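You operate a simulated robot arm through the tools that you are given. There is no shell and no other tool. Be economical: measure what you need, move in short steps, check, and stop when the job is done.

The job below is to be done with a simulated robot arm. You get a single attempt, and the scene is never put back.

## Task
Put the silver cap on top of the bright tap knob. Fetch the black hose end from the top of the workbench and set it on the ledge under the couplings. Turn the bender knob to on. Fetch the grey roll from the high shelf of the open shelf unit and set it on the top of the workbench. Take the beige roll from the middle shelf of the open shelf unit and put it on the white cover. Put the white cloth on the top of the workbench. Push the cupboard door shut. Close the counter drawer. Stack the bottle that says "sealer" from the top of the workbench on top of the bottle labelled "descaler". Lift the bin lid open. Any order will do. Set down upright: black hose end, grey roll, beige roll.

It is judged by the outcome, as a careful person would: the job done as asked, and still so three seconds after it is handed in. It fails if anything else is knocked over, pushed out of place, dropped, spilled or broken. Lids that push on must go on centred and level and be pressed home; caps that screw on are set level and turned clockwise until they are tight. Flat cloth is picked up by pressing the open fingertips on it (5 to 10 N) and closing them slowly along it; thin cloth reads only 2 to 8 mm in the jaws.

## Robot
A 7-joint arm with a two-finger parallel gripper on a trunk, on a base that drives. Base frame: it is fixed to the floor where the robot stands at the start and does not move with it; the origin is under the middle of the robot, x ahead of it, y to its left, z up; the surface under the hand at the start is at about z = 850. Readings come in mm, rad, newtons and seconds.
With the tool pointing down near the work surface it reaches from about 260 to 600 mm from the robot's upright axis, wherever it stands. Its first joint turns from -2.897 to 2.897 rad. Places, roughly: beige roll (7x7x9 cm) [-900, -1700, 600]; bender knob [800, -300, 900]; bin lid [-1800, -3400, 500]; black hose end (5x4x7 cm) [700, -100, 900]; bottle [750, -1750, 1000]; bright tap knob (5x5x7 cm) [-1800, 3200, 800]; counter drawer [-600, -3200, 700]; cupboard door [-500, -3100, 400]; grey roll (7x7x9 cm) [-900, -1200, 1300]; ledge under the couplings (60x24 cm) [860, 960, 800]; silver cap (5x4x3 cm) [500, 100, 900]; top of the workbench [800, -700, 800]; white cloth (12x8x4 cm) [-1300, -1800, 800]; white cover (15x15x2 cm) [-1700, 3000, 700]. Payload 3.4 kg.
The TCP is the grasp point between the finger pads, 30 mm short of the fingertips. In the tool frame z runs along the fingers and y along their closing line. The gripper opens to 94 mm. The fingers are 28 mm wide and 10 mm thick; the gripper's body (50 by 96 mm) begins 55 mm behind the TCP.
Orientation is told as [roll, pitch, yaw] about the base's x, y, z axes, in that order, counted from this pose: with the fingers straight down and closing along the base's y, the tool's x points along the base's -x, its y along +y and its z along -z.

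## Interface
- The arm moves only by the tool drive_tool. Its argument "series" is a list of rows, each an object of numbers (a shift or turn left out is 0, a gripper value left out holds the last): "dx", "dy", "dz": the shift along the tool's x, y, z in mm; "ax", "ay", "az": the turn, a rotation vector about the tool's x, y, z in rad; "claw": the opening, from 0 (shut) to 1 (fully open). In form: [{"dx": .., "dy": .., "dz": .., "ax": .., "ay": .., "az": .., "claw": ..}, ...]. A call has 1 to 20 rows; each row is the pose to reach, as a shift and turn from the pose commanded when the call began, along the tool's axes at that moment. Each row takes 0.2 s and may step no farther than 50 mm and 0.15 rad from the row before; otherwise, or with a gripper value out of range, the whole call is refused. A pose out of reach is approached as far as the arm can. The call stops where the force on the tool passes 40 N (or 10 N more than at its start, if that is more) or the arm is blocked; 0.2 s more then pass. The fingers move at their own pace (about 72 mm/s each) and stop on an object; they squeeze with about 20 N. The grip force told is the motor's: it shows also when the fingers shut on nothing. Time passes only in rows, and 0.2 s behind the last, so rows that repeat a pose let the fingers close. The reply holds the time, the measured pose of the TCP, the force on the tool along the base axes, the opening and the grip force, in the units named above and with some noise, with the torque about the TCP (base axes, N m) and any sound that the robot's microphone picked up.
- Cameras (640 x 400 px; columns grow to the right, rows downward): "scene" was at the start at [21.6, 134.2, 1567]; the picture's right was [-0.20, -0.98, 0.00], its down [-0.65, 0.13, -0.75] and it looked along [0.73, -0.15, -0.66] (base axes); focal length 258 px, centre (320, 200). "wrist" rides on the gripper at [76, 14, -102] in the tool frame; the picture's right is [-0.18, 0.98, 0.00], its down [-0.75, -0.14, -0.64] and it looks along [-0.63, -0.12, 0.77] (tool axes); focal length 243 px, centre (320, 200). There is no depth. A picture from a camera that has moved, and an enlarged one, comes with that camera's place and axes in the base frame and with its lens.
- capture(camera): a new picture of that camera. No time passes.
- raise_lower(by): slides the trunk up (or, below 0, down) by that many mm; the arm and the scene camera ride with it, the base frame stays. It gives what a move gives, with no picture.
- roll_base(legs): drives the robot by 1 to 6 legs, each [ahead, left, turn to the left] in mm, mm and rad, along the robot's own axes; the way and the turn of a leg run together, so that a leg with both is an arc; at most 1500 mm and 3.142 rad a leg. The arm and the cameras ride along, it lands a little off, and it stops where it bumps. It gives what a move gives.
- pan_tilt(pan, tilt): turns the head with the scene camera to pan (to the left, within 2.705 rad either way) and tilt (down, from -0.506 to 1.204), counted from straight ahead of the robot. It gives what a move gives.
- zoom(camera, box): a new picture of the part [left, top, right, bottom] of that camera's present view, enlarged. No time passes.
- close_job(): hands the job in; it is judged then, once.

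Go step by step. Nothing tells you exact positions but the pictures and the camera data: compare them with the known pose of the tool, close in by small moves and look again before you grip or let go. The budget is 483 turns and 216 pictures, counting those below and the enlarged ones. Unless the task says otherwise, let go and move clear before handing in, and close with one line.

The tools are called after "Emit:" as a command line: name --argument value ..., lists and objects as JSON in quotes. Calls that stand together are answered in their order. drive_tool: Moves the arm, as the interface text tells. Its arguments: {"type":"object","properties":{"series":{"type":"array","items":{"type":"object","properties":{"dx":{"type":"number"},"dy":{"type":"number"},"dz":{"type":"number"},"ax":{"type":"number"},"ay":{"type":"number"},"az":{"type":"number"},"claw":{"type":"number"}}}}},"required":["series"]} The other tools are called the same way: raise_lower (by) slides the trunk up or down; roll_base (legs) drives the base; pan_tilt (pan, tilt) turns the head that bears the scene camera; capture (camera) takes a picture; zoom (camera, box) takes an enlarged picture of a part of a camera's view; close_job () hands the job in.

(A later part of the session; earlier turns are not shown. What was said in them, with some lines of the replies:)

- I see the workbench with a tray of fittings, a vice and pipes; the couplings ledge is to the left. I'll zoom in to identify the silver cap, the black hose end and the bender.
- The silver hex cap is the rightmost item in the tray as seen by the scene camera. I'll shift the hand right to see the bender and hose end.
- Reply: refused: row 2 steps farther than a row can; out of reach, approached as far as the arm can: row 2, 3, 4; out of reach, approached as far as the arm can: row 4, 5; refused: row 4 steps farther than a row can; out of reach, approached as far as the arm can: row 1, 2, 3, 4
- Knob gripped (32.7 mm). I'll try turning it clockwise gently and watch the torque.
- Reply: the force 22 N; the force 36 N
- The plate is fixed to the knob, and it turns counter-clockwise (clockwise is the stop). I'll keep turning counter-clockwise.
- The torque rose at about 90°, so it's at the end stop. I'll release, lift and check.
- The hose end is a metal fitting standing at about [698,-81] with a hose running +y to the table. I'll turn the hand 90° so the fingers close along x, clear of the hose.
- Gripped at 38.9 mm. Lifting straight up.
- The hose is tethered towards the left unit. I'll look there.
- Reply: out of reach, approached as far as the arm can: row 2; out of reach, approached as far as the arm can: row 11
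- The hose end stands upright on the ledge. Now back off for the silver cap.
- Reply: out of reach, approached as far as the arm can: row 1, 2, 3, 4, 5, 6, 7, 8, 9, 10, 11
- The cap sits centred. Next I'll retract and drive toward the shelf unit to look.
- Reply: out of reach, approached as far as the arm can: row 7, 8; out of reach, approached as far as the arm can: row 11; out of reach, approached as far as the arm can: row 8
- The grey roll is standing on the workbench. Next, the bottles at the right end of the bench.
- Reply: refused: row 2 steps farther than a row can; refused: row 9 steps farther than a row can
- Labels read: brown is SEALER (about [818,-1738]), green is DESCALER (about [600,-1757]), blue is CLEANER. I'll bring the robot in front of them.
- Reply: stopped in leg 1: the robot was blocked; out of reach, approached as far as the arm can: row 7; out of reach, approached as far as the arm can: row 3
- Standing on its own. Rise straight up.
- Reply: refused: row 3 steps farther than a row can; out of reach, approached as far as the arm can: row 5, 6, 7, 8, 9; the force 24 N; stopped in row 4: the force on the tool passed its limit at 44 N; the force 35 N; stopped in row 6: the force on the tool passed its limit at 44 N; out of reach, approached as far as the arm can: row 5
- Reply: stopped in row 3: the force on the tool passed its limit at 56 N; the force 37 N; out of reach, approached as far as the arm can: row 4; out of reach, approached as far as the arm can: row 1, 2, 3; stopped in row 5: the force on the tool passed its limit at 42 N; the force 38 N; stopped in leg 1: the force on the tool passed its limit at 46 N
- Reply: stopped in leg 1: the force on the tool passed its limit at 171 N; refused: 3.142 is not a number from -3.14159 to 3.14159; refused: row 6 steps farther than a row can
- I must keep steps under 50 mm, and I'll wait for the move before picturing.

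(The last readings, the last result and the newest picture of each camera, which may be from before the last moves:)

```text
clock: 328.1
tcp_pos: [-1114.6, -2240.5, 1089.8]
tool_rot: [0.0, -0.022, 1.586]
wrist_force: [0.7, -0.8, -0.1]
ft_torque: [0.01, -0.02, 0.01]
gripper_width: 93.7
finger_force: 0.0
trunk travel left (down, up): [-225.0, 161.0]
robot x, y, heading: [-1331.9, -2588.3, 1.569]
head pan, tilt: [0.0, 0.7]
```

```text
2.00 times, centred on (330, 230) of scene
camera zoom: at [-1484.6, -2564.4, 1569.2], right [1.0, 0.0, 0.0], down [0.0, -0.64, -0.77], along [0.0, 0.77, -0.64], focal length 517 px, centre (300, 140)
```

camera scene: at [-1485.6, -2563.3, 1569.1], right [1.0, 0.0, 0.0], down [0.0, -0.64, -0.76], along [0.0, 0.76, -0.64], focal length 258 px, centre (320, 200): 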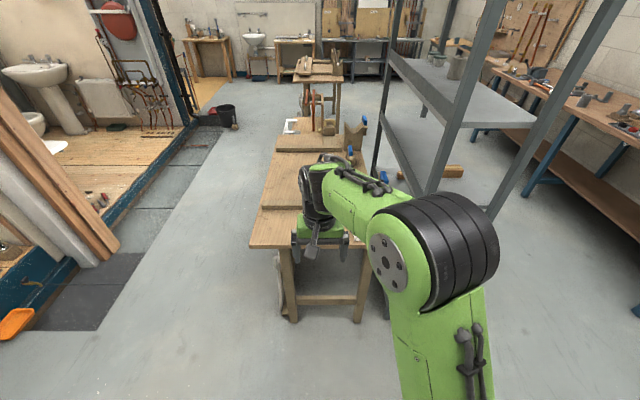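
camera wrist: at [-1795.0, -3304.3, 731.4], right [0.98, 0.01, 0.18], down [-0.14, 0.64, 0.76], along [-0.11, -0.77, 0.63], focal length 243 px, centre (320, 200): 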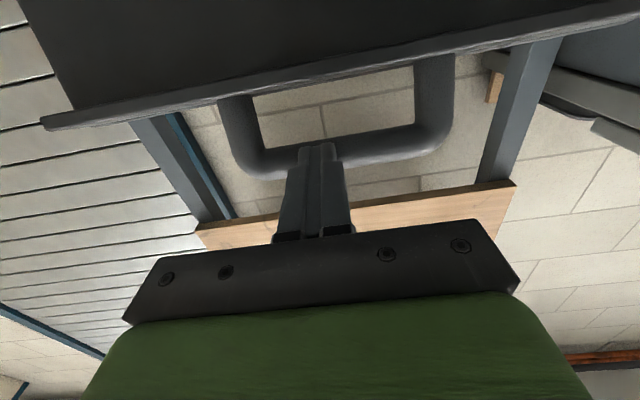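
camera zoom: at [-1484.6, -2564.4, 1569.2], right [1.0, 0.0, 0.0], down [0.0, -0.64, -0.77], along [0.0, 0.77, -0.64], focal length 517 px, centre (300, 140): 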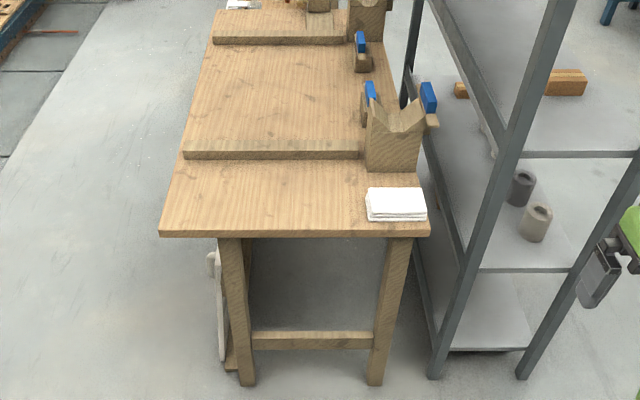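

Emit:
drive_tool --series '[{"dy": 45}, {"dy": 90}, {"dy": 135}, {"dy": 172}, {"dy": 172, "az": 0.14}, {"dy": 172, "az": 0.28}, {"dy": 172, "az": 0.42}, {"dy": 172, "az": 0.56}, {"dy": 172, "az": 0.7}, {"dy": 172, "az": 0.84}, {"dy": 172, "az": 0.98}, {"dy": 172, "az": 1.12}, {"dy": 172, "az": 1.26}, {"dy": 172, "az": 1.4}, {"dy": 172, "az": 1.5}, {"dy": 172, "az": 1.58}]'

Emit:
roll_base --legs '[[270, 0, 0]]'

Emit:
capture --camera "wrist"

```text
clock: 331.5
tcp_pos: [-1288.9, -2240.8, 1089.3]
tool_rot: [0.021, 0.002, 0.0]
wrist_force: [-0.4, -0.5, 0.2]
ft_torque: [0.01, -0.02, 0.02]
gripper_width: 93.9
finger_force: 0.0
trunk travel left (down, up): [-225.0, 161.0]
robot x, y, heading: [-1334.8, -2588.9, 1.57]
head pan, tilt: [0.0, 0.7]
```

```text
clock: 333.4
tcp_pos: [-1289.7, -1968.4, 1089.3]
tool_rot: [0.019, 0.001, 0.003]
wrist_force: [-0.4, 0.5, 0.9]
ft_torque: [-0.03, -0.01, 0.01]
gripper_width: 94.0
finger_force: 0.2
trunk travel left (down, up): [-225.0, 161.0]
robot x, y, heading: [-1330.3, -2323.3, 1.565]
head pan, tilt: [0.0, 0.7]
```

```text
39 pictures are left
camera wrist: at [-1364.4, -1956.9, 1191.1], right [0.18, 0.98, 0.02], down [0.75, -0.15, 0.64], along [0.63, -0.1, -0.77], focal length 243 px, centre (320, 200)
```

wrist: 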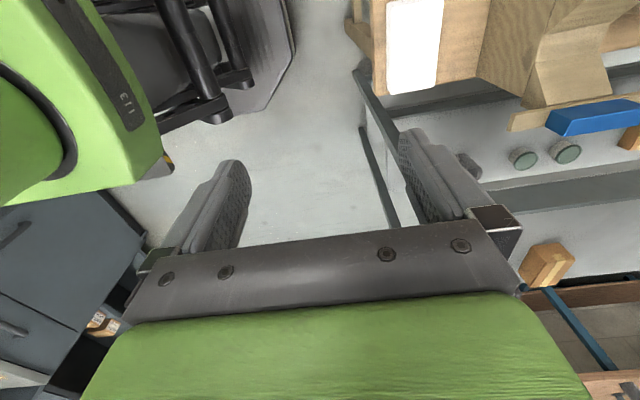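

Emit:
drive_tool --series '[{"dy": 40, "dz": 20}, {"dy": 80, "dz": 45}, {"dy": 115, "dz": 75}, {"dy": 137, "dz": 110}, {"dy": 137, "dz": 150}, {"dy": 137, "dz": 190}]'

Emit:
capture --camera "wrist"

```text
clock: 334.8
tcp_pos: [-1288.8, -1826.1, 903.3]
tool_rot: [0.02, 0.0, 0.006]
wrist_force: [0.2, -0.3, -0.1]
ft_torque: [-0.05, 0.0, -0.01]
gripper_width: 93.8
finger_force: 0.1
trunk travel left (down, up): [-225.0, 161.0]
robot x, y, heading: [-1334.7, -2316.6, 1.566]
head pan, tilt: [0.0, 0.7]
```

```text
38 pictures are left
camera wrist: at [-1364.6, -1815.0, 1005.8], right [0.18, 0.98, 0.02], down [0.75, -0.15, 0.64], along [0.63, -0.1, -0.77], focal length 243 px, centre (320, 200)
```

wrist: 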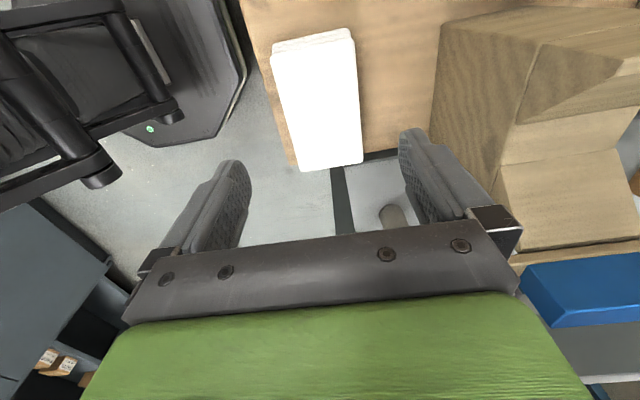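

Emit:
drive_tool --series '[{"dx": -6, "dz": 40}, {"dx": -12, "dz": 80}, {"dx": -12, "dz": 98}]'

Emit:
capture --camera "wrist"

```text
clock: 335.6
tcp_pos: [-1275.8, -1826.6, 806.2]
tool_rot: [0.021, 0.0, 0.004]
wrist_force: [0.0, -0.4, 0.5]
ft_torque: [0.01, 0.03, 0.04]
gripper_width: 93.9
finger_force: 0.0
trunk travel left (down, up): [-225.0, 161.0]
robot x, y, heading: [-1334.0, -2320.2, 1.566]
head pan, tilt: [0.0, 0.7]
```

```text
37 pictures are left
camera wrist: at [-1352.4, -1814.5, 908.0], right [0.18, 0.98, 0.02], down [0.75, -0.15, 0.64], along [0.63, -0.1, -0.77], focal length 243 px, centre (320, 200)
```

wrist: 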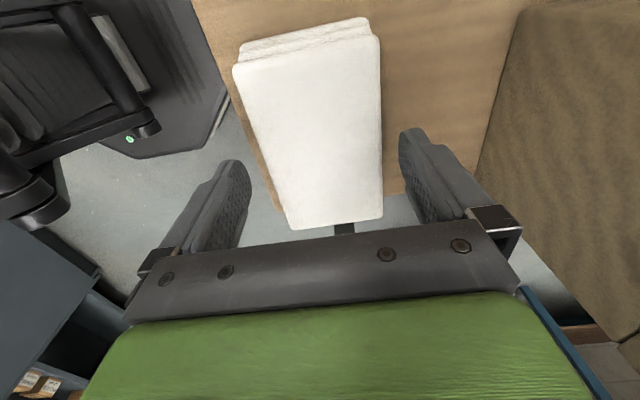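

Emit:
drive_tool --series '[{"dy": 3, "dz": 8}, {"dy": 3, "dz": 14}, {"dy": 3, "dz": 17}, {"dy": 3, "dz": 20}, {"dy": 3, "dz": 22}]'

```text
clock: 336.8
tcp_pos: [-1278.1, -1823.8, 781.5]
tool_rot: [0.021, 0.002, 0.005]
wrist_force: [-0.2, -0.1, -0.2]
ft_torque: [-0.02, 0.02, 0.03]
gripper_width: 94.2
finger_force: 0.1
trunk travel left (down, up): [-225.0, 161.0]
robot x, y, heading: [-1331.9, -2319.3, 1.573]
head pan, tilt: [0.0, 0.7]
```

Emit:
drive_tool --series '[{"dz": 2}, {"dz": 4}, {"dz": 6}, {"dz": 8}]'

Emit:
zoom --camera "wrist" --box '[180, 80, 460, 260]'

```text
clock: 337.6
tcp_pos: [-1277.0, -1823.1, 782.1]
tool_rot: [0.025, -0.002, 0.002]
wrist_force: [-1.0, -8.9, 20.9]
ft_torque: [-1.36, 0.23, -0.03]
gripper_width: 94.1
finger_force: 0.1
trunk travel left (down, up): [-225.0, 161.0]
robot x, y, heading: [-1333.0, -2315.4, 1.565]
head pan, tilt: [0.0, 0.7]
stopped in row 4: the force on the tool passed its limit at 44 N (the readings are from after the stop); the commanded pose is now the measured one
```

```text
2.22 times, centred on (320, 170) of wrist
camera zoom: at [-1352.9, -1812.1, 883.6], right [0.18, 0.98, 0.02], down [0.75, -0.15, 0.64], along [0.63, -0.1, -0.77], focal length 539 px, centre (320, 267)
```

zoom: 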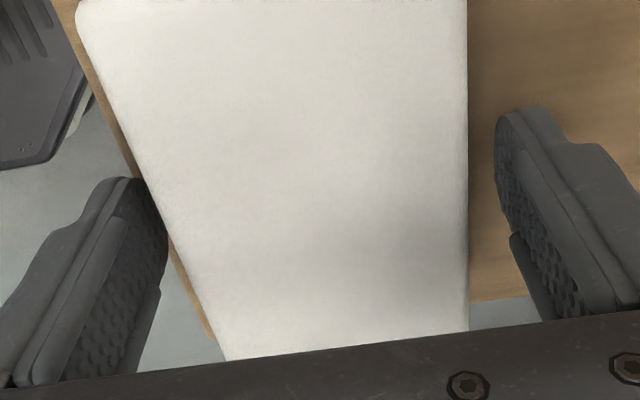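

Emit:
drive_tool --series '[{"dz": -3}, {"dz": -3, "claw": 0.85}, {"dz": -3, "claw": 0.75}, {"dz": -3, "claw": 0.65}, {"dz": -3, "claw": 0.55}, {"dz": -3, "claw": 0.45}, {"dz": -3, "claw": 0.35}]'

Emit:
zoom --camera "wrist" --box '[180, 80, 460, 260]'

```text
clock: 339.2
tcp_pos: [-1276.2, -1820.8, 782.3]
tool_rot: [0.025, -0.002, 0.004]
wrist_force: [-0.1, 0.9, 0.1]
ft_torque: [0.01, 0.03, -0.01]
gripper_width: 73.8
finger_force: 19.7
trunk travel left (down, up): [-225.0, 161.0]
robot x, y, heading: [-1328.3, -2320.7, 1.568]
head pan, tilt: [0.0, 0.7]
```

```text
2.22 times, centred on (320, 170) of wrist
camera zoom: at [-1352.8, -1810.5, 884.8], right [0.18, 0.98, 0.03], down [0.75, -0.15, 0.64], along [0.63, -0.1, -0.77], focal length 539 px, centre (320, 267)
```

zoom: 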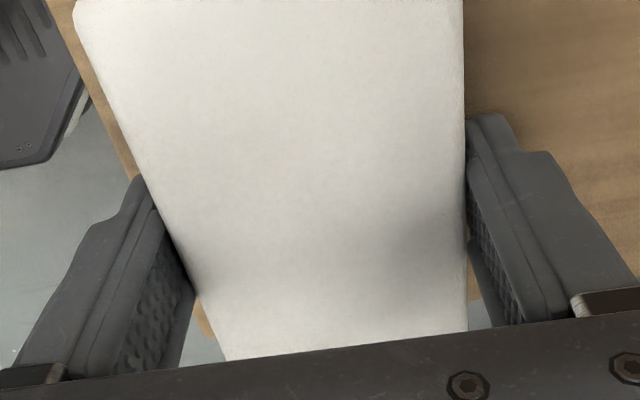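

Emit:
drive_tool --series '[{"dz": -10}, {"dz": -30}, {"dz": -70}, {"dz": -110}, {"dz": -150}, {"dz": -190}, {"dz": -230}, {"dz": -270, "dy": -20}, {"dz": -300, "dy": -50}]'

Emit:
capture --camera "wrist"

```text
clock: 341.2
tcp_pos: [-1278.6, -1879.5, 1082.8]
tool_rot: [0.027, -0.002, 0.003]
wrist_force: [-0.1, 0.0, -1.4]
ft_torque: [0.02, -0.03, 0.02]
gripper_width: 73.6
finger_force: 20.1
trunk travel left (down, up): [-225.0, 161.0]
robot x, y, heading: [-1333.2, -2317.1, 1.569]
head pan, tilt: [0.0, 0.7]
```

```text
34 pictures are left
camera wrist: at [-1355.0, -1869.1, 1183.4], right [0.18, 0.98, 0.03], down [0.75, -0.16, 0.64], along [0.63, -0.1, -0.77], focal length 243 px, centre (320, 200)
```

wrist: 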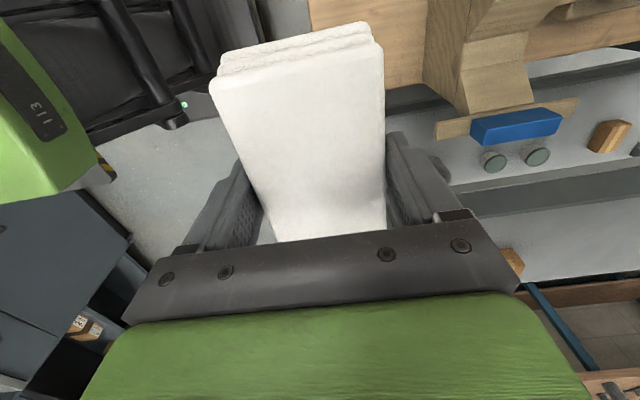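

Emit:
roll_base --legs '[[-180, 0, 0], [0, -1180, 0], [1500, 0, 0], [480, 0, 0], [0, 0, -1.57]]'

Emit:
pan_tilt --pan -0.1 --tilt 0.8

Emit:
capture --camera "scene"

```text
clock: 361.7
tcp_pos: [352.5, -608.3, 1080.7]
tool_rot: [0.026, -0.002, -1.616]
wrist_force: [0.7, -0.2, -0.6]
ft_torque: [0.03, 0.01, 0.0]
gripper_width: 74.0
finger_force: 19.9
trunk travel left (down, up): [-225.0, 161.0]
robot x, y, heading: [-81.9, -533.7, -0.048]
head pan, tilt: [0.0, 0.7]
```

```text
clock: 362.4
tcp_pos: [353.8, -607.9, 1079.4]
tool_rot: [0.026, -0.001, -1.615]
wrist_force: [0.0, 0.3, -0.4]
ft_torque: [0.01, 0.02, 0.04]
gripper_width: 74.2
finger_force: 19.9
trunk travel left (down, up): [-225.0, 161.0]
robot x, y, heading: [-82.7, -533.2, -0.051]
head pan, tilt: [-0.099, 0.799]
```

```text
33 pictures are left
camera scene: at [-55.5, -391.8, 1560.9], right [-0.15, -0.99, 0.0], down [-0.71, 0.11, -0.7], along [0.69, -0.1, -0.72], focal length 258 px, centre (320, 200)
```

scene: 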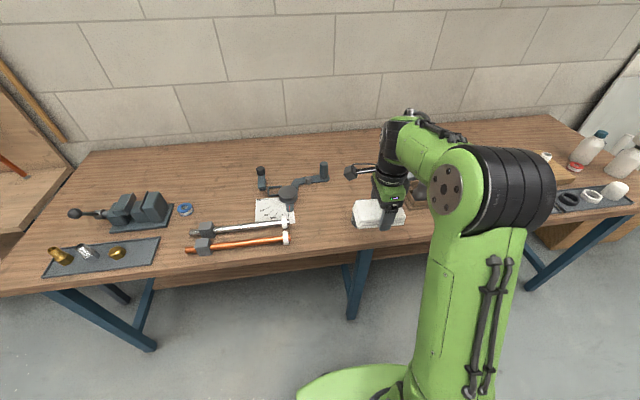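

Emit:
roll_base --legs '[[110, 0, 0.05]]'

Emit:
zoom --camera "scene" --box '[540, 110, 640, 210]'

```text
clock: 363.6
tcp_pos: [466.6, -589.2, 1079.6]
tool_rot: [0.025, -0.002, -1.566]
wrist_force: [0.1, -0.2, -0.5]
ft_torque: [-0.01, 0.06, 0.01]
gripper_width: 73.8
finger_force: 19.9
trunk travel left (down, up): [-225.0, 161.0]
robot x, y, heading: [30.1, -534.1, -0.004]
head pan, tilt: [-0.099, 0.799]
```

```text
4.00 times, centred on (590, 160) of scene
camera zoom: at [49.1, -393.5, 1560.8], right [-0.1, -0.99, 0.0], down [-0.71, 0.07, -0.7], along [0.69, -0.07, -0.72], focal length 1034 px, centre (-760, 360)
```

zoom: 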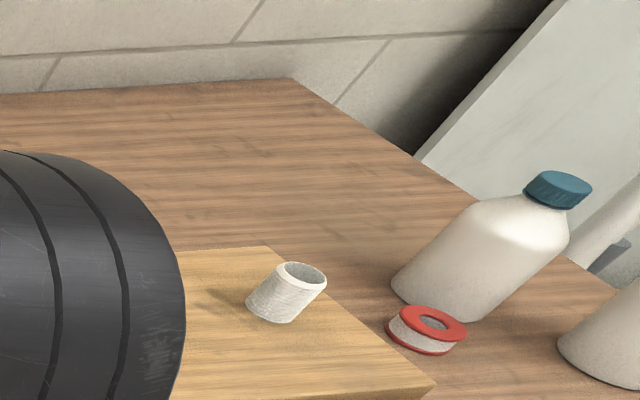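

Emit:
drive_tool --series '[{"dx": 45, "dy": 10}, {"dx": 90, "dy": 20}, {"dx": 99, "dy": 23, "dz": 45}, {"dx": 99, "dy": 23, "dz": 90}, {"dx": 99, "dy": 23, "dz": 135}, {"dx": 99, "dy": 23, "dz": 170}]'

Emit:
capture --camera "scene"

```text
clock: 365.0
tcp_pos: [491.3, -491.5, 910.3]
tool_rot: [0.025, -0.003, -1.568]
wrist_force: [0.5, 0.6, -1.0]
ft_torque: [0.01, -0.01, 0.01]
gripper_width: 73.6
finger_force: 19.9
trunk travel left (down, up): [-225.0, 161.0]
robot x, y, heading: [25.2, -540.3, -0.0]
head pan, tilt: [-0.099, 0.799]
```

```text
31 pictures are left
camera scene: at [47.6, -393.5, 1560.8], right [-0.1, -0.99, 0.0], down [-0.71, 0.07, -0.7], along [0.69, -0.07, -0.72], focal length 258 px, centre (320, 200)
```

scene: 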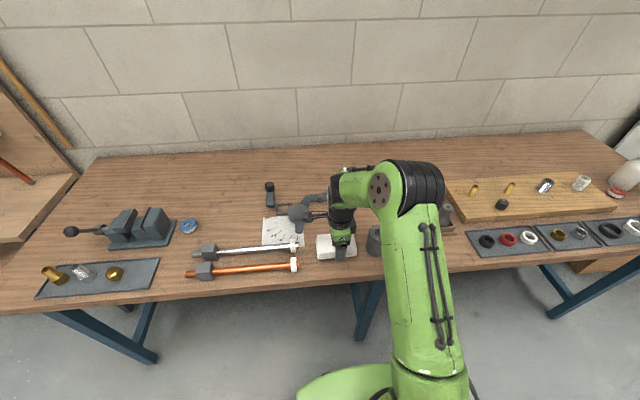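

Clear spot; lowering the cloth to the bench and releasing.

Emit:
drive_tool --series '[{"dz": 12}, {"dz": 18}, {"dz": 22}, {"dz": 25}, {"dz": 27}]'

```text
clock: 366.2
tcp_pos: [493.1, -491.7, 882.7]
tool_rot: [0.024, -0.004, -1.566]
wrist_force: [-0.3, -0.9, -0.6]
ft_torque: [0.01, -0.02, 0.0]
gripper_width: 73.9
finger_force: 19.9
trunk travel left (down, up): [-225.0, 161.0]
robot x, y, heading: [29.2, -539.5, -0.004]
head pan, tilt: [-0.099, 0.799]
```

Emit:
drive_tool --series '[{"dz": 1.5}, {"dz": 3}, {"dz": 4.5}]'

```text
clock: 367.0
tcp_pos: [493.1, -491.8, 881.5]
tool_rot: [0.032, 0.001, -1.568]
wrist_force: [-0.1, -0.9, 24.9]
ft_torque: [0.01, 0.11, -0.05]
gripper_width: 73.8
finger_force: 20.3
trunk travel left (down, up): [-225.0, 161.0]
robot x, y, heading: [28.7, -537.5, -0.006]
head pan, tilt: [-0.099, 0.799]
```

Emit:
drive_tool --series '[{"dz": -3}, {"dz": -3, "claw": 0.85}, {"dz": -3, "claw": 1}, {"dz": -3, "claw": 1}, {"dz": -30}, {"dz": -70}, {"dz": -110}, {"dz": -150}, {"dz": -190}, {"dz": -230}]'

Emit:
capture --camera "wrist"

```text
clock: 369.2
tcp_pos: [488.5, -490.4, 1108.2]
tool_rot: [0.027, -0.001, -1.564]
wrist_force: [0.2, -0.3, 0.9]
ft_torque: [0.0, -0.03, -0.02]
gripper_width: 93.8
finger_force: 0.0
trunk travel left (down, up): [-225.0, 161.0]
robot x, y, heading: [26.4, -534.6, -0.001]
head pan, tilt: [-0.099, 0.799]
```

```text
30 pictures are left
camera wrist: at [499.1, -414.3, 1211.7], right [0.98, -0.18, 0.03], down [-0.15, -0.75, 0.64], along [-0.1, -0.63, -0.77], focal length 243 px, centre (320, 200)
```

wrist: 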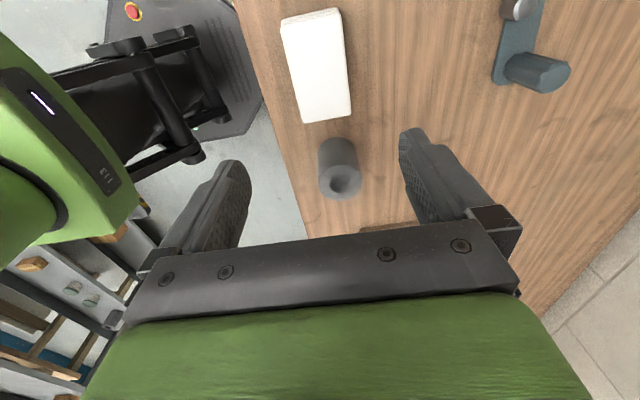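

Emit:
drive_tool --series '[{"az": -0.14, "dz": -20}, {"az": -0.28, "dz": -20}, {"az": -0.42, "dz": -20}, {"az": -0.56, "dz": -20}, {"az": -0.7, "dz": -20}, {"az": -0.84, "dz": -20}, {"az": -0.98, "dz": -20}, {"az": -1.12, "dz": -20}, {"az": -1.26, "dz": -20}, {"az": -1.4, "dz": -20}, {"az": -1.5, "dz": -20}, {"az": -1.566, "dz": -20}]'

Emit:
drive_tool --series '[{"dx": 40, "dy": -20}, {"dx": 80, "dy": -40}]'

Emit:
roll_base --legs '[[-330, 0, 0], [0, 0, 3.14], [0, 1150, 0]]'

Emit:
raise_lower --by -215

```text
clock: 371.8
tcp_pos: [486.1, -490.3, 1129.2]
tool_rot: [-0.003, -0.026, 0.002]
wrist_force: [0.1, -0.4, 0.3]
ft_torque: [0.0, -0.01, -0.02]
gripper_width: 94.0
finger_force: 0.1
trunk travel left (down, up): [-225.0, 161.0]
robot x, y, heading: [26.9, -535.2, -0.002]
head pan, tilt: [-0.099, 0.799]
```

```text
clock: 372.4
tcp_pos: [404.4, -530.3, 1127.8]
tool_rot: [0.0, -0.026, 0.002]
wrist_force: [0.2, 0.0, -0.1]
ft_torque: [-0.03, 0.02, 0.0]
gripper_width: 93.7
finger_force: 0.1
trunk travel left (down, up): [-225.0, 161.0]
robot x, y, heading: [26.7, -538.2, -0.006]
head pan, tilt: [-0.099, 0.799]
```

```text
clock: 387.5
tcp_pos: [-670.3, -1701.9, 1127.6]
tool_rot: [-0.002, -0.026, -3.128]
wrist_force: [0.2, -0.8, 0.4]
ft_torque: [0.01, -0.01, -0.03]
gripper_width: 94.0
finger_force: 0.1
trunk travel left (down, up): [-225.0, 161.0]
robot x, y, heading: [-292.0, -1691.4, -3.13]
head pan, tilt: [-0.099, 0.799]
```

```text
clock: 389.8
tcp_pos: [-670.4, -1702.1, 912.1]
tool_rot: [-0.003, -0.027, -3.128]
wrist_force: [0.6, -0.8, 0.8]
ft_torque: [0.0, 0.0, -0.02]
gripper_width: 94.1
finger_force: 0.2
trunk travel left (down, up): [-10.0, 376.0]
robot x, y, heading: [-287.3, -1689.6, -3.124]
head pan, tilt: [-0.099, 0.799]
```

Emit:
drive_tool --series '[{"ay": -0.11, "dz": 40}, {"ay": -0.22, "dz": 80}, {"ay": -0.33, "dz": 120}, {"ay": -0.44, "dz": 160}, {"ay": -0.55, "dz": 200}, {"ay": -0.66, "dz": 240}, {"ay": -0.76, "dz": 280}, {"ay": -0.76, "dz": 300}]'

Emit:
capture --camera "wrist"

Emit:
pan_tilt --pan 0.0 --tilt 0.8

Emit:
capture --camera "scene"

```text
clock: 391.6
tcp_pos: [-678.3, -1701.5, 613.4]
tool_rot: [-0.001, -0.786, -3.128]
wrist_force: [-0.3, -1.0, 0.5]
ft_torque: [-0.02, 0.01, -0.01]
gripper_width: 94.1
finger_force: 0.0
trunk travel left (down, up): [-10.0, 376.0]
robot x, y, heading: [-291.5, -1688.1, -3.131]
head pan, tilt: [-0.099, 0.799]
```

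```text
29 pictures are left
camera wrist: at [-552.2, -1713.9, 631.1], right [-0.12, -0.98, 0.13], down [-0.08, 0.14, 0.99], along [-0.99, 0.1, -0.09], focal length 243 px, centre (320, 200)
```

wrist: 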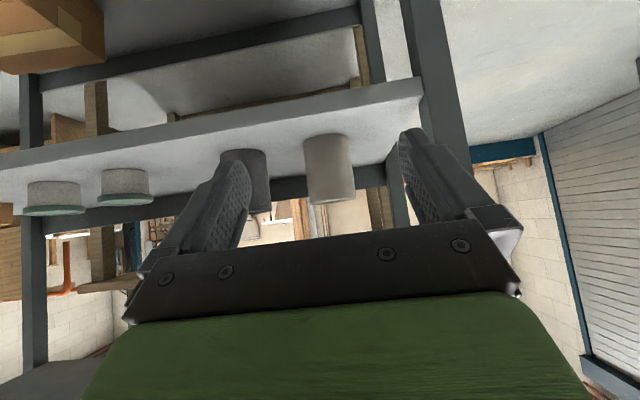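

```text
clock: 392.2
tcp_pos: [-678.6, -1701.3, 614.6]
tool_rot: [-0.001, -0.786, -3.129]
wrist_force: [-1.1, 0.6, 0.9]
ft_torque: [0.0, 0.01, 0.01]
gripper_width: 94.0
finger_force: 0.2
trunk travel left (down, up): [-10.0, 376.0]
robot x, y, heading: [-291.9, -1688.7, -3.13]
head pan, tilt: [0.0, 0.799]
```

```text
28 pictures are left
camera scene: at [-311.2, -1842.4, 1346.1], right [-0.01, 1.0, 0.0], down [0.72, 0.01, -0.7], along [-0.7, -0.01, -0.72], focal length 258 px, centre (320, 200)
```

scene: 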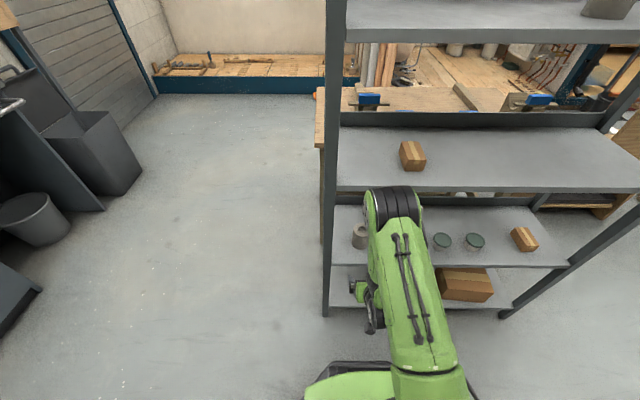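

Emit:
roll_base --legs '[[110, 0, 0]]'

Emit:
drive_tool --series '[{"dx": 10, "dz": 10, "claw": 0.93}, {"dx": 20, "dz": 20}]'

Emit:
capture --camera "wrist"

```text
clock: 393.4
tcp_pos: [-788.9, -1701.1, 613.3]
tool_rot: [-0.002, -0.786, -3.128]
wrist_force: [-0.5, 0.3, -1.2]
ft_torque: [0.01, -0.01, 0.03]
gripper_width: 94.2
finger_force: 0.0
trunk travel left (down, up): [-10.0, 376.0]
robot x, y, heading: [-400.6, -1690.8, -3.13]
head pan, tilt: [0.0, 0.799]
```

```text
clock: 394.0
tcp_pos: [-787.9, -1702.2, 585.5]
tool_rot: [0.002, -0.785, -3.129]
wrist_force: [0.4, -0.9, -1.3]
ft_torque: [-0.02, -0.01, 0.03]
gripper_width: 87.3
finger_force: 0.1
trunk travel left (down, up): [-10.0, 376.0]
robot x, y, heading: [-397.5, -1691.0, -3.13]
head pan, tilt: [0.0, 0.799]
```

```text
27 pictures are left
camera wrist: at [-660.7, -1714.9, 603.6], right [-0.12, -0.98, 0.13], down [-0.08, 0.14, 0.99], along [-0.99, 0.11, -0.1], focal length 243 px, centre (320, 200)
```

wrist: 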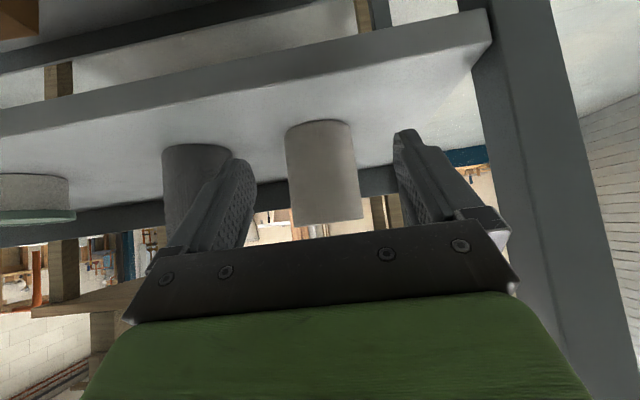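

Emit:
drive_tool --series '[{"dy": -5}, {"dy": -5, "dx": -18, "dz": 18}, {"dy": -5, "dx": -36, "dz": 36}]'

Emit:
capture --camera "wrist"

```text
clock: 394.8
tcp_pos: [-838.4, -1697.3, 583.3]
tool_rot: [-0.002, -0.784, -3.127]
wrist_force: [0.0, 0.2, -0.2]
ft_torque: [-0.01, -0.03, -0.01]
gripper_width: 87.4
finger_force: 0.1
trunk travel left (down, up): [-10.0, 376.0]
robot x, y, heading: [-400.8, -1692.7, -3.132]
head pan, tilt: [0.0, 0.799]
```

```text
26 pictures are left
camera wrist: at [-711.4, -1710.4, 603.3], right [-0.12, -0.98, 0.13], down [-0.08, 0.14, 0.99], along [-0.99, 0.11, -0.1], focal length 243 px, centre (320, 200)
```

wrist: 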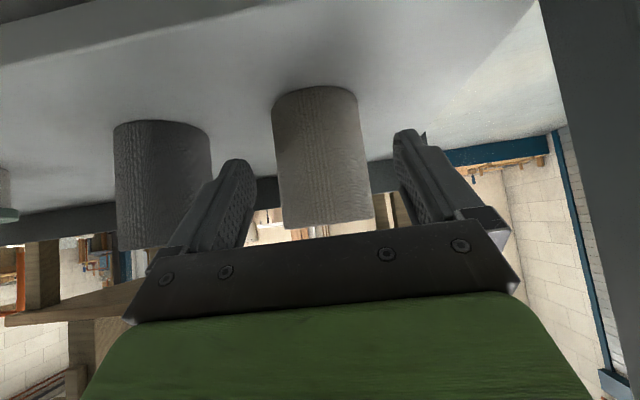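

Emit:
drive_tool --series '[{"dy": -4.5}, {"dy": -4.5, "dx": -16, "dz": 16}, {"dy": -4.5, "dx": -32, "dz": 32}]'

Emit:
capture --camera "wrist"

```text
clock: 395.6
tcp_pos: [-885.2, -1694.4, 586.0]
tool_rot: [-0.002, -0.787, -3.129]
wrist_force: [0.1, -0.7, -1.0]
ft_torque: [0.02, -0.01, -0.01]
gripper_width: 87.2
finger_force: 0.0
trunk travel left (down, up): [-10.0, 376.0]
robot x, y, heading: [-404.4, -1692.0, -3.128]
head pan, tilt: [0.0, 0.799]
```

```text
25 pictures are left
camera wrist: at [-757.2, -1708.1, 603.2], right [-0.12, -0.98, 0.13], down [-0.08, 0.14, 0.99], along [-0.99, 0.11, -0.1], focal length 243 px, centre (320, 200)
```

wrist: 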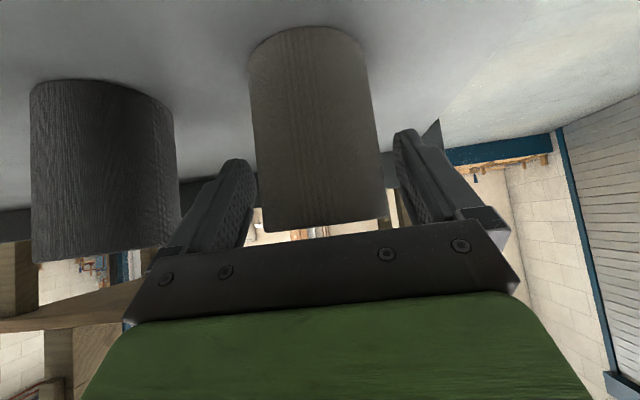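

Emit:
drive_tool --series '[{"dy": -3.5, "dx": -2, "dz": 2}, {"dy": -3.5, "dx": -2, "dz": 2, "claw": 0.55}, {"dy": -3.5, "dx": -2, "dz": 2, "claw": 0.55}, {"dy": -3.5, "dx": -2, "dz": 2, "claw": 0.55}]'

Emit:
drive_tool --series '[{"dx": -7, "dz": -7}, {"dx": -21, "dz": -21}, {"dx": -35, "dz": -35}]'

Emit:
capture --camera "wrist"

```text
clock: 396.6
tcp_pos: [-886.4, -1691.6, 585.0]
tool_rot: [-0.003, -0.785, -3.128]
wrist_force: [-0.1, -0.3, 0.6]
ft_torque: [0.06, 0.0, 0.01]
gripper_width: 67.2
finger_force: 19.9
trunk travel left (down, up): [-10.0, 376.0]
robot x, y, heading: [-397.7, -1693.0, -3.132]
head pan, tilt: [0.0, 0.799]
```

```text
clock: 397.4
tcp_pos: [-886.7, -1690.8, 636.4]
tool_rot: [-0.002, -0.786, -3.128]
wrist_force: [-0.4, -0.1, -0.2]
ft_torque: [-0.02, 0.02, 0.01]
gripper_width: 67.3
finger_force: 19.8
trunk travel left (down, up): [-10.0, 376.0]
robot x, y, heading: [-399.2, -1690.4, -3.134]
head pan, tilt: [0.0, 0.799]
```

```text
24 pictures are left
camera wrist: at [-760.0, -1704.1, 653.4], right [-0.12, -0.98, 0.13], down [-0.08, 0.14, 0.99], along [-0.99, 0.11, -0.1], focal length 243 px, centre (320, 200)
```

wrist: 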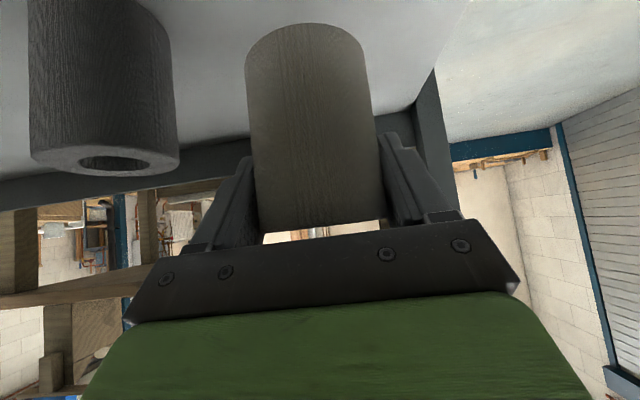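

Emit:
roll_base --legs '[[-280, 0, 0]]'

Emit:
raise_lower --by 215

Emit:
roll_base --legs '[[0, 0, -1.58], [1400, 0, 0], [1400, 0, 0], [1200, 0, 0]]'

```text
clock: 399.4
tcp_pos: [-604.4, -1687.9, 635.2]
tool_rot: [-0.003, -0.785, -3.127]
wrist_force: [-0.8, 0.2, -0.6]
ft_torque: [-0.05, -0.02, 0.0]
gripper_width: 67.2
finger_force: 19.9
trunk travel left (down, up): [-10.0, 376.0]
robot x, y, heading: [-115.4, -1686.8, -3.132]
head pan, tilt: [0.0, 0.799]
```

```text
clock: 401.7
tcp_pos: [-605.5, -1688.8, 849.2]
tool_rot: [-0.002, -0.786, -3.126]
wrist_force: [-0.1, 0.1, -0.5]
ft_torque: [0.0, -0.01, 0.02]
gripper_width: 67.4
finger_force: 19.9
trunk travel left (down, up): [-225.0, 161.0]
robot x, y, heading: [-117.4, -1689.5, -3.136]
head pan, tilt: [0.0, 0.799]
```

```text
clock: 424.7
tcp_pos: [-236.5, 2786.4, 849.3]
tool_rot: [-0.003, -0.785, 1.596]
wrist_force: [-0.4, 0.3, -0.7]
ft_torque: [-0.03, 0.0, -0.01]
gripper_width: 66.8
finger_force: 19.7
trunk travel left (down, up): [-225.0, 161.0]
robot x, y, heading: [-231.2, 2294.5, 1.595]
head pan, tilt: [0.0, 0.799]
```

Emit:
raise_lower --by 150

Emit:
roll_base --legs '[[0, 1440, -0.025]]'

Emit:
pan_tilt --pan -0.2 --tilt 0.8

Emit:
capture --camera "scene"

```text
clock: 426.4
tcp_pos: [-236.5, 2786.7, 1001.1]
tool_rot: [-0.003, -0.786, 1.597]
wrist_force: [-0.3, -0.3, -1.6]
ft_torque: [0.0, -0.01, 0.03]
gripper_width: 67.0
finger_force: 20.3
trunk travel left (down, up): [-375.0, 11.0]
robot x, y, heading: [-229.9, 2300.3, 1.594]
head pan, tilt: [0.0, 0.799]
```

```text
clock: 433.7
tcp_pos: [-1681.4, 2762.5, 999.8]
tool_rot: [-0.001, -0.785, 1.587]
wrist_force: [-0.1, -0.7, -0.9]
ft_torque: [0.01, 0.03, 0.0]
gripper_width: 67.2
finger_force: 19.7
trunk travel left (down, up): [-375.0, 11.0]
robot x, y, heading: [-1680.0, 2278.0, 1.577]
head pan, tilt: [0.0, 0.799]
```

```text
clock: 434.4
tcp_pos: [-1681.5, 2763.1, 1000.1]
tool_rot: [-0.002, -0.785, 1.584]
wrist_force: [0.2, -0.5, -1.1]
ft_torque: [0.0, 0.0, 0.01]
gripper_width: 67.3
finger_force: 20.1
trunk travel left (down, up): [-375.0, 11.0]
robot x, y, heading: [-1680.3, 2276.7, 1.583]
head pan, tilt: [-0.201, 0.799]
```

```text
23 pictures are left
camera scene: at [-1818.9, 2293.1, 1711.1], right [0.98, -0.19, 0.0], down [-0.14, -0.7, -0.7], along [0.13, 0.68, -0.72], focal length 258 px, centre (320, 200)
```

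scene: 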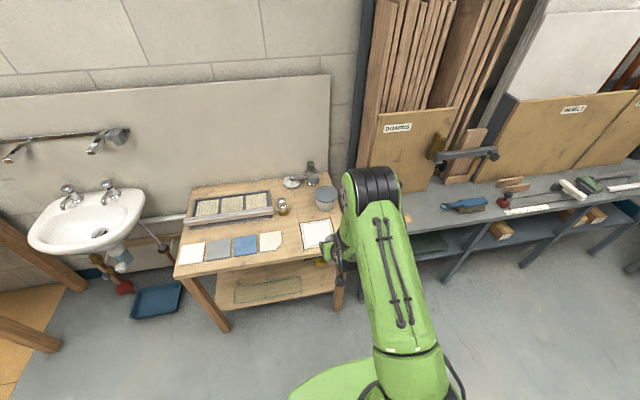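

Emit:
zoom --camera "scene" --box '[260, 180, 360, 270]'

```text
4.44 times, centred on (310, 225) of scene
camera zoom: at [-1818.9, 2293.1, 1711.1], right [0.98, -0.19, 0.0], down [-0.14, -0.7, -0.7], along [0.13, 0.68, -0.72], focal length 1149 px, centre (364, 89)
```

zoom: 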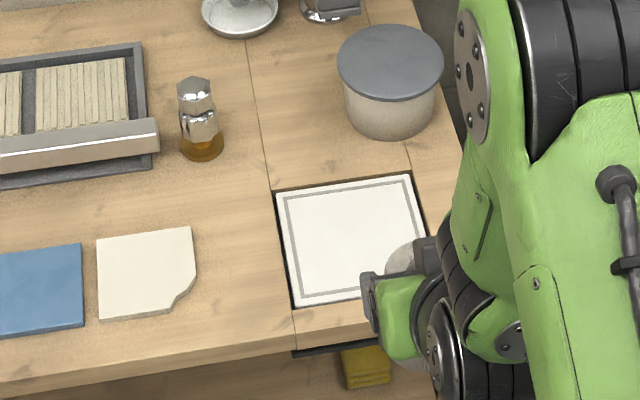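

Emit:
roll_base --legs '[[234, 11, 0]]'

Emit:
capture --camera "wrist"

Emit:
capture --camera "scene"

```text
clock: 436.2
tcp_pos: [-1699.4, 3002.8, 998.9]
tool_rot: [-0.003, -0.785, 1.588]
wrist_force: [0.3, 0.4, -1.8]
ft_torque: [-0.01, -0.01, -0.02]
gripper_width: 67.3
finger_force: 19.9
trunk travel left (down, up): [-375.0, 11.0]
robot x, y, heading: [-1698.1, 2513.6, 1.588]
head pan, tilt: [-0.201, 0.799]
```

```text
21 pictures are left
camera wrist: at [-1709.8, 2874.8, 1018.0], right [-0.99, 0.11, 0.13], down [0.14, 0.08, 0.99], along [0.1, 0.99, -0.1], focal length 243 px, centre (320, 200)
```

wrist: 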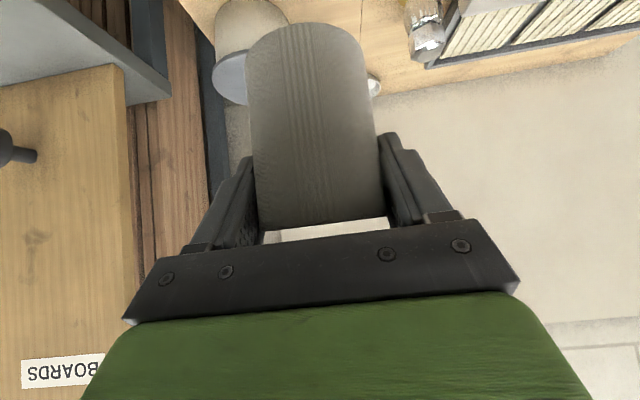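

```text
20 pictures are left
camera scene: at [-1833.0, 2531.8, 1711.1], right [0.98, -0.18, 0.0], down [-0.13, -0.71, -0.7], along [0.13, 0.68, -0.72], focal length 258 px, centre (320, 200)
```

scene: 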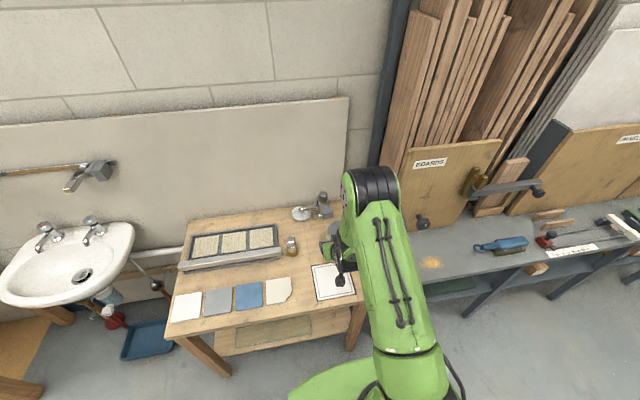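

Emit:
raise_lower --by -140

Emit:
drive_tool --series '[{"dy": -6, "dx": 5, "dz": -5}, {"dy": -6, "dx": 15, "dz": 5}]'

Emit:
zoom --camera "scene" --box '[280, 210, 380, 310]'

Emit:
zoom --camera "wrist" --box '[160, 0, 480, 240]'

```text
clock: 437.8
tcp_pos: [-1696.7, 3001.1, 859.7]
tool_rot: [-0.001, -0.787, 1.589]
wrist_force: [-0.5, -0.1, -1.2]
ft_torque: [0.0, 0.01, 0.01]
gripper_width: 67.3
finger_force: 19.9
trunk travel left (down, up): [-235.0, 151.0]
robot x, y, heading: [-1695.8, 2516.6, 1.59]
head pan, tilt: [-0.201, 0.799]
```

```text
clock: 438.4
tcp_pos: [-1691.2, 2994.6, 845.0]
tool_rot: [-0.001, -0.784, 1.588]
wrist_force: [0.0, -0.1, -0.7]
ft_torque: [0.02, 0.01, 0.02]
gripper_width: 67.3
finger_force: 20.2
trunk travel left (down, up): [-235.0, 151.0]
robot x, y, heading: [-1695.2, 2511.8, 1.581]
head pan, tilt: [-0.201, 0.799]
```

```text
4.00 times, centred on (330, 260) of scene
camera zoom: at [-1833.2, 2531.6, 1570.7], right [0.98, -0.18, 0.0], down [-0.13, -0.7, -0.7], along [0.13, 0.68, -0.72], focal length 1034 px, centre (280, -40)
```

zoom: 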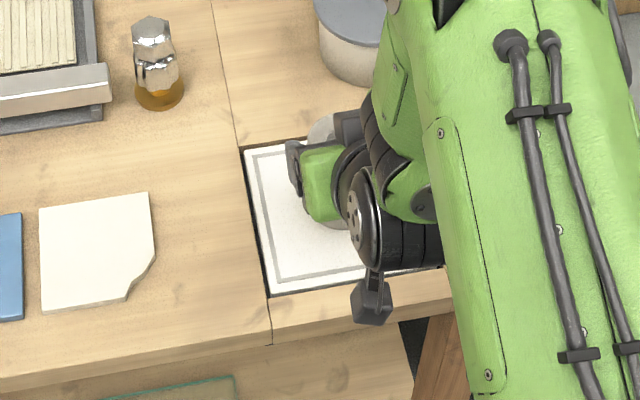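

```text
1.67 times, centred on (320, 120) of wrist
camera zoom: at [-1703.3, 2867.0, 863.6], right [-0.99, 0.11, 0.13], down [0.14, 0.08, 0.99], along [0.1, 0.99, -0.1], focal length 404 px, centre (320, 333)
```

zoom: 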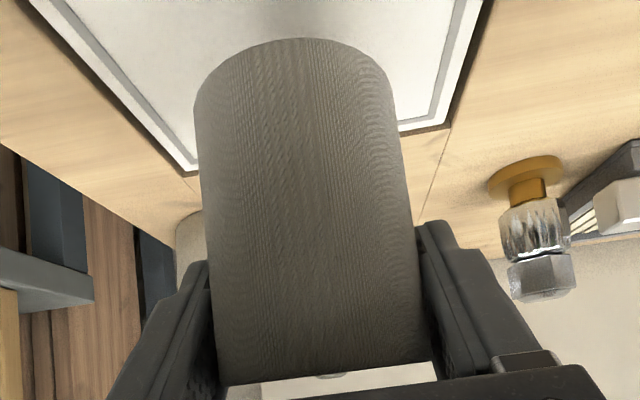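

Emit:
drive_tool --series '[{"dx": 12, "dz": 12}, {"dx": 22, "dz": 22}, {"dx": 28, "dz": 28}]'

Emit:
drive_tool --series '[{"dx": 1.5, "dz": 1.5}, {"dx": 3, "dz": 3}, {"dx": 4.5, "dz": 4.5}]'

```text
clock: 439.2
tcp_pos: [-1691.8, 2995.2, 806.1]
tool_rot: [-0.002, -0.785, 1.589]
wrist_force: [0.5, -0.3, -1.1]
ft_torque: [-0.05, 0.0, 0.02]
gripper_width: 67.4
finger_force: 20.4
trunk travel left (down, up): [-235.0, 151.0]
robot x, y, heading: [-1696.3, 2513.8, 1.589]
head pan, tilt: [-0.201, 0.799]
```

```text
clock: 440.0
tcp_pos: [-1691.3, 2994.8, 802.2]
tool_rot: [-0.001, -0.793, 1.591]
wrist_force: [1.1, 0.6, 23.1]
ft_torque: [-0.02, 0.06, 0.18]
gripper_width: 68.1
finger_force: 20.0
trunk travel left (down, up): [-235.0, 151.0]
robot x, y, heading: [-1696.0, 2515.5, 1.588]
head pan, tilt: [-0.201, 0.799]
```

Contact with 23 N. I'll ease up a little, release, and back out along the tool axis.

Emit:
drive_tool --series '[{"dx": -2.5, "dz": -2.5}, {"dx": -2.5, "dz": -2.5, "claw": 0.85}, {"dx": -2.5, "dz": -2.5, "claw": 1}, {"dx": -2.5, "dz": -2.5, "claw": 1}, {"dx": -2.5, "dz": -30}, {"dx": -2.5, "dz": -70}, {"dx": -2.5, "dz": -110}, {"dx": -2.5, "dz": -145}]'

Emit:
capture --camera "wrist"

```text
clock: 441.8
tcp_pos: [-1690.4, 2910.5, 888.2]
tool_rot: [-0.002, -0.786, 1.589]
wrist_force: [0.8, -0.4, -0.5]
ft_torque: [-0.04, 0.0, 0.0]
gripper_width: 94.2
finger_force: 0.1
out of reach, approached as far as the arm can: row 8
trunk travel left (down, up): [-235.0, 151.0]
robot x, y, heading: [-1697.6, 2516.3, 1.589]
head pan, tilt: [-0.201, 0.799]
```

```text
17 pictures are left
camera wrist: at [-1702.4, 2783.3, 905.7], right [-0.99, 0.11, 0.13], down [0.14, 0.08, 0.99], along [0.1, 0.99, -0.1], focal length 243 px, centre (320, 200)
```

wrist: 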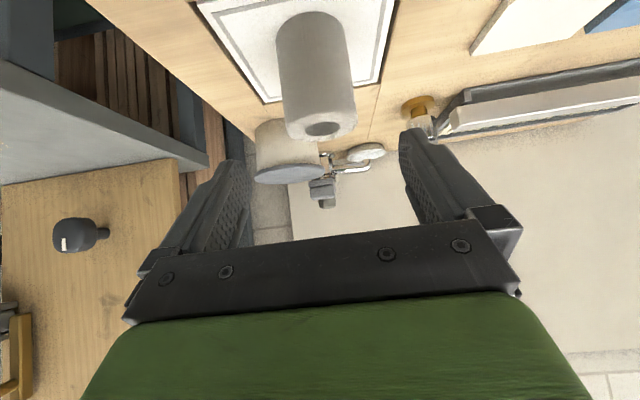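

Emit:
roll_base --legs '[[-250, 0, 0], [0, -1450, 0], [-1500, 0, 0], [-1500, 0, 0]]'

Emit:
pan_tilt --pan -1.9 --tilt 0.6

Emit:
capture --camera "scene"

```text
clock: 464.7
tcp_pos: [-149.7, -331.7, 887.5]
tool_rot: [-0.002, -0.786, 1.588]
wrist_force: [0.1, 0.5, 0.0]
ft_torque: [0.02, -0.04, -0.02]
gripper_width: 93.8
finger_force: 0.0
trunk travel left (down, up): [-235.0, 151.0]
robot x, y, heading: [-156.8, -728.8, 1.585]
head pan, tilt: [-0.201, 0.799]
```

```text
clock: 466.4
tcp_pos: [-149.6, -330.3, 887.0]
tool_rot: [0.0, -0.786, 1.587]
wrist_force: [0.1, -0.4, 0.9]
ft_torque: [0.02, -0.01, 0.01]
gripper_width: 93.8
finger_force: 0.0
trunk travel left (down, up): [-235.0, 151.0]
robot x, y, heading: [-155.6, -726.7, 1.584]
head pan, tilt: [-1.901, 0.6]
```

```text
16 pictures are left
camera scene: at [-224.1, -816.4, 1587.6], right [-0.31, -0.95, 0.0], down [-0.54, 0.18, -0.83], along [0.78, -0.26, -0.56], focal length 258 px, centre (320, 200)
```

scene: 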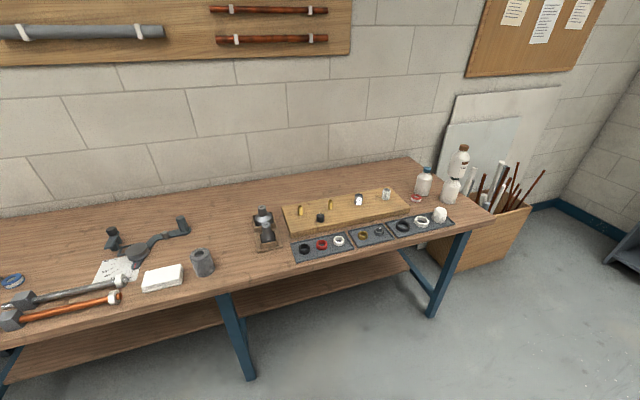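

Emit:
zoom --camera "scene" --box '[400, 130, 500, 220]'

Emit:
zoom --camera "scene" --box '[80, 200, 240, 310]'

```text
4.44 times, centred on (450, 175) of scene
camera zoom: at [-224.1, -816.4, 1587.6], right [-0.31, -0.95, 0.0], down [-0.54, 0.18, -0.83], along [0.78, -0.26, -0.56], focal length 1149 px, centre (-258, 311)
```

zoom: 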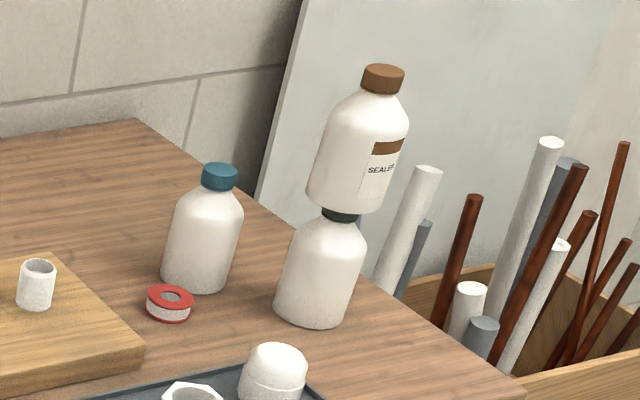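

```text
3.64 times, centred on (160, 255) of scene
camera zoom: at [-224.1, -816.4, 1587.6], right [-0.31, -0.95, 0.0], down [-0.54, 0.18, -0.83], along [0.78, -0.26, -0.56], focal length 940 px, centre (902, 0)
```

zoom: 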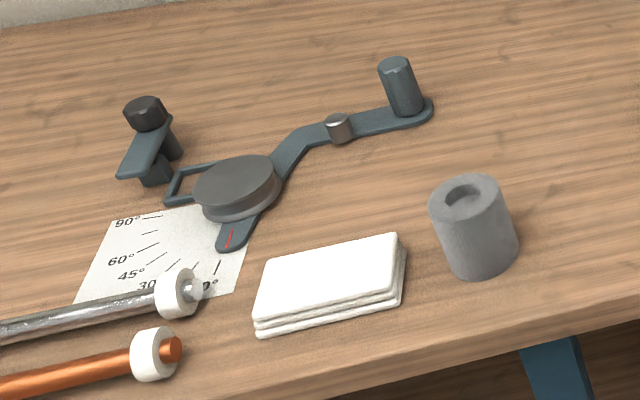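

Everything checks out: the bottles are stacked, the knob is at its stop, and the cloth and grey roll sit on the bench. I'm handing in.

Emit:
close_job

```text
The job is handed in.
```

All ten parts of the job are done and handed in. The least certain is the bender knob: it has no on/off marks, so I turned it counter-clockwise, the only way it would go, about 90° to its stop.
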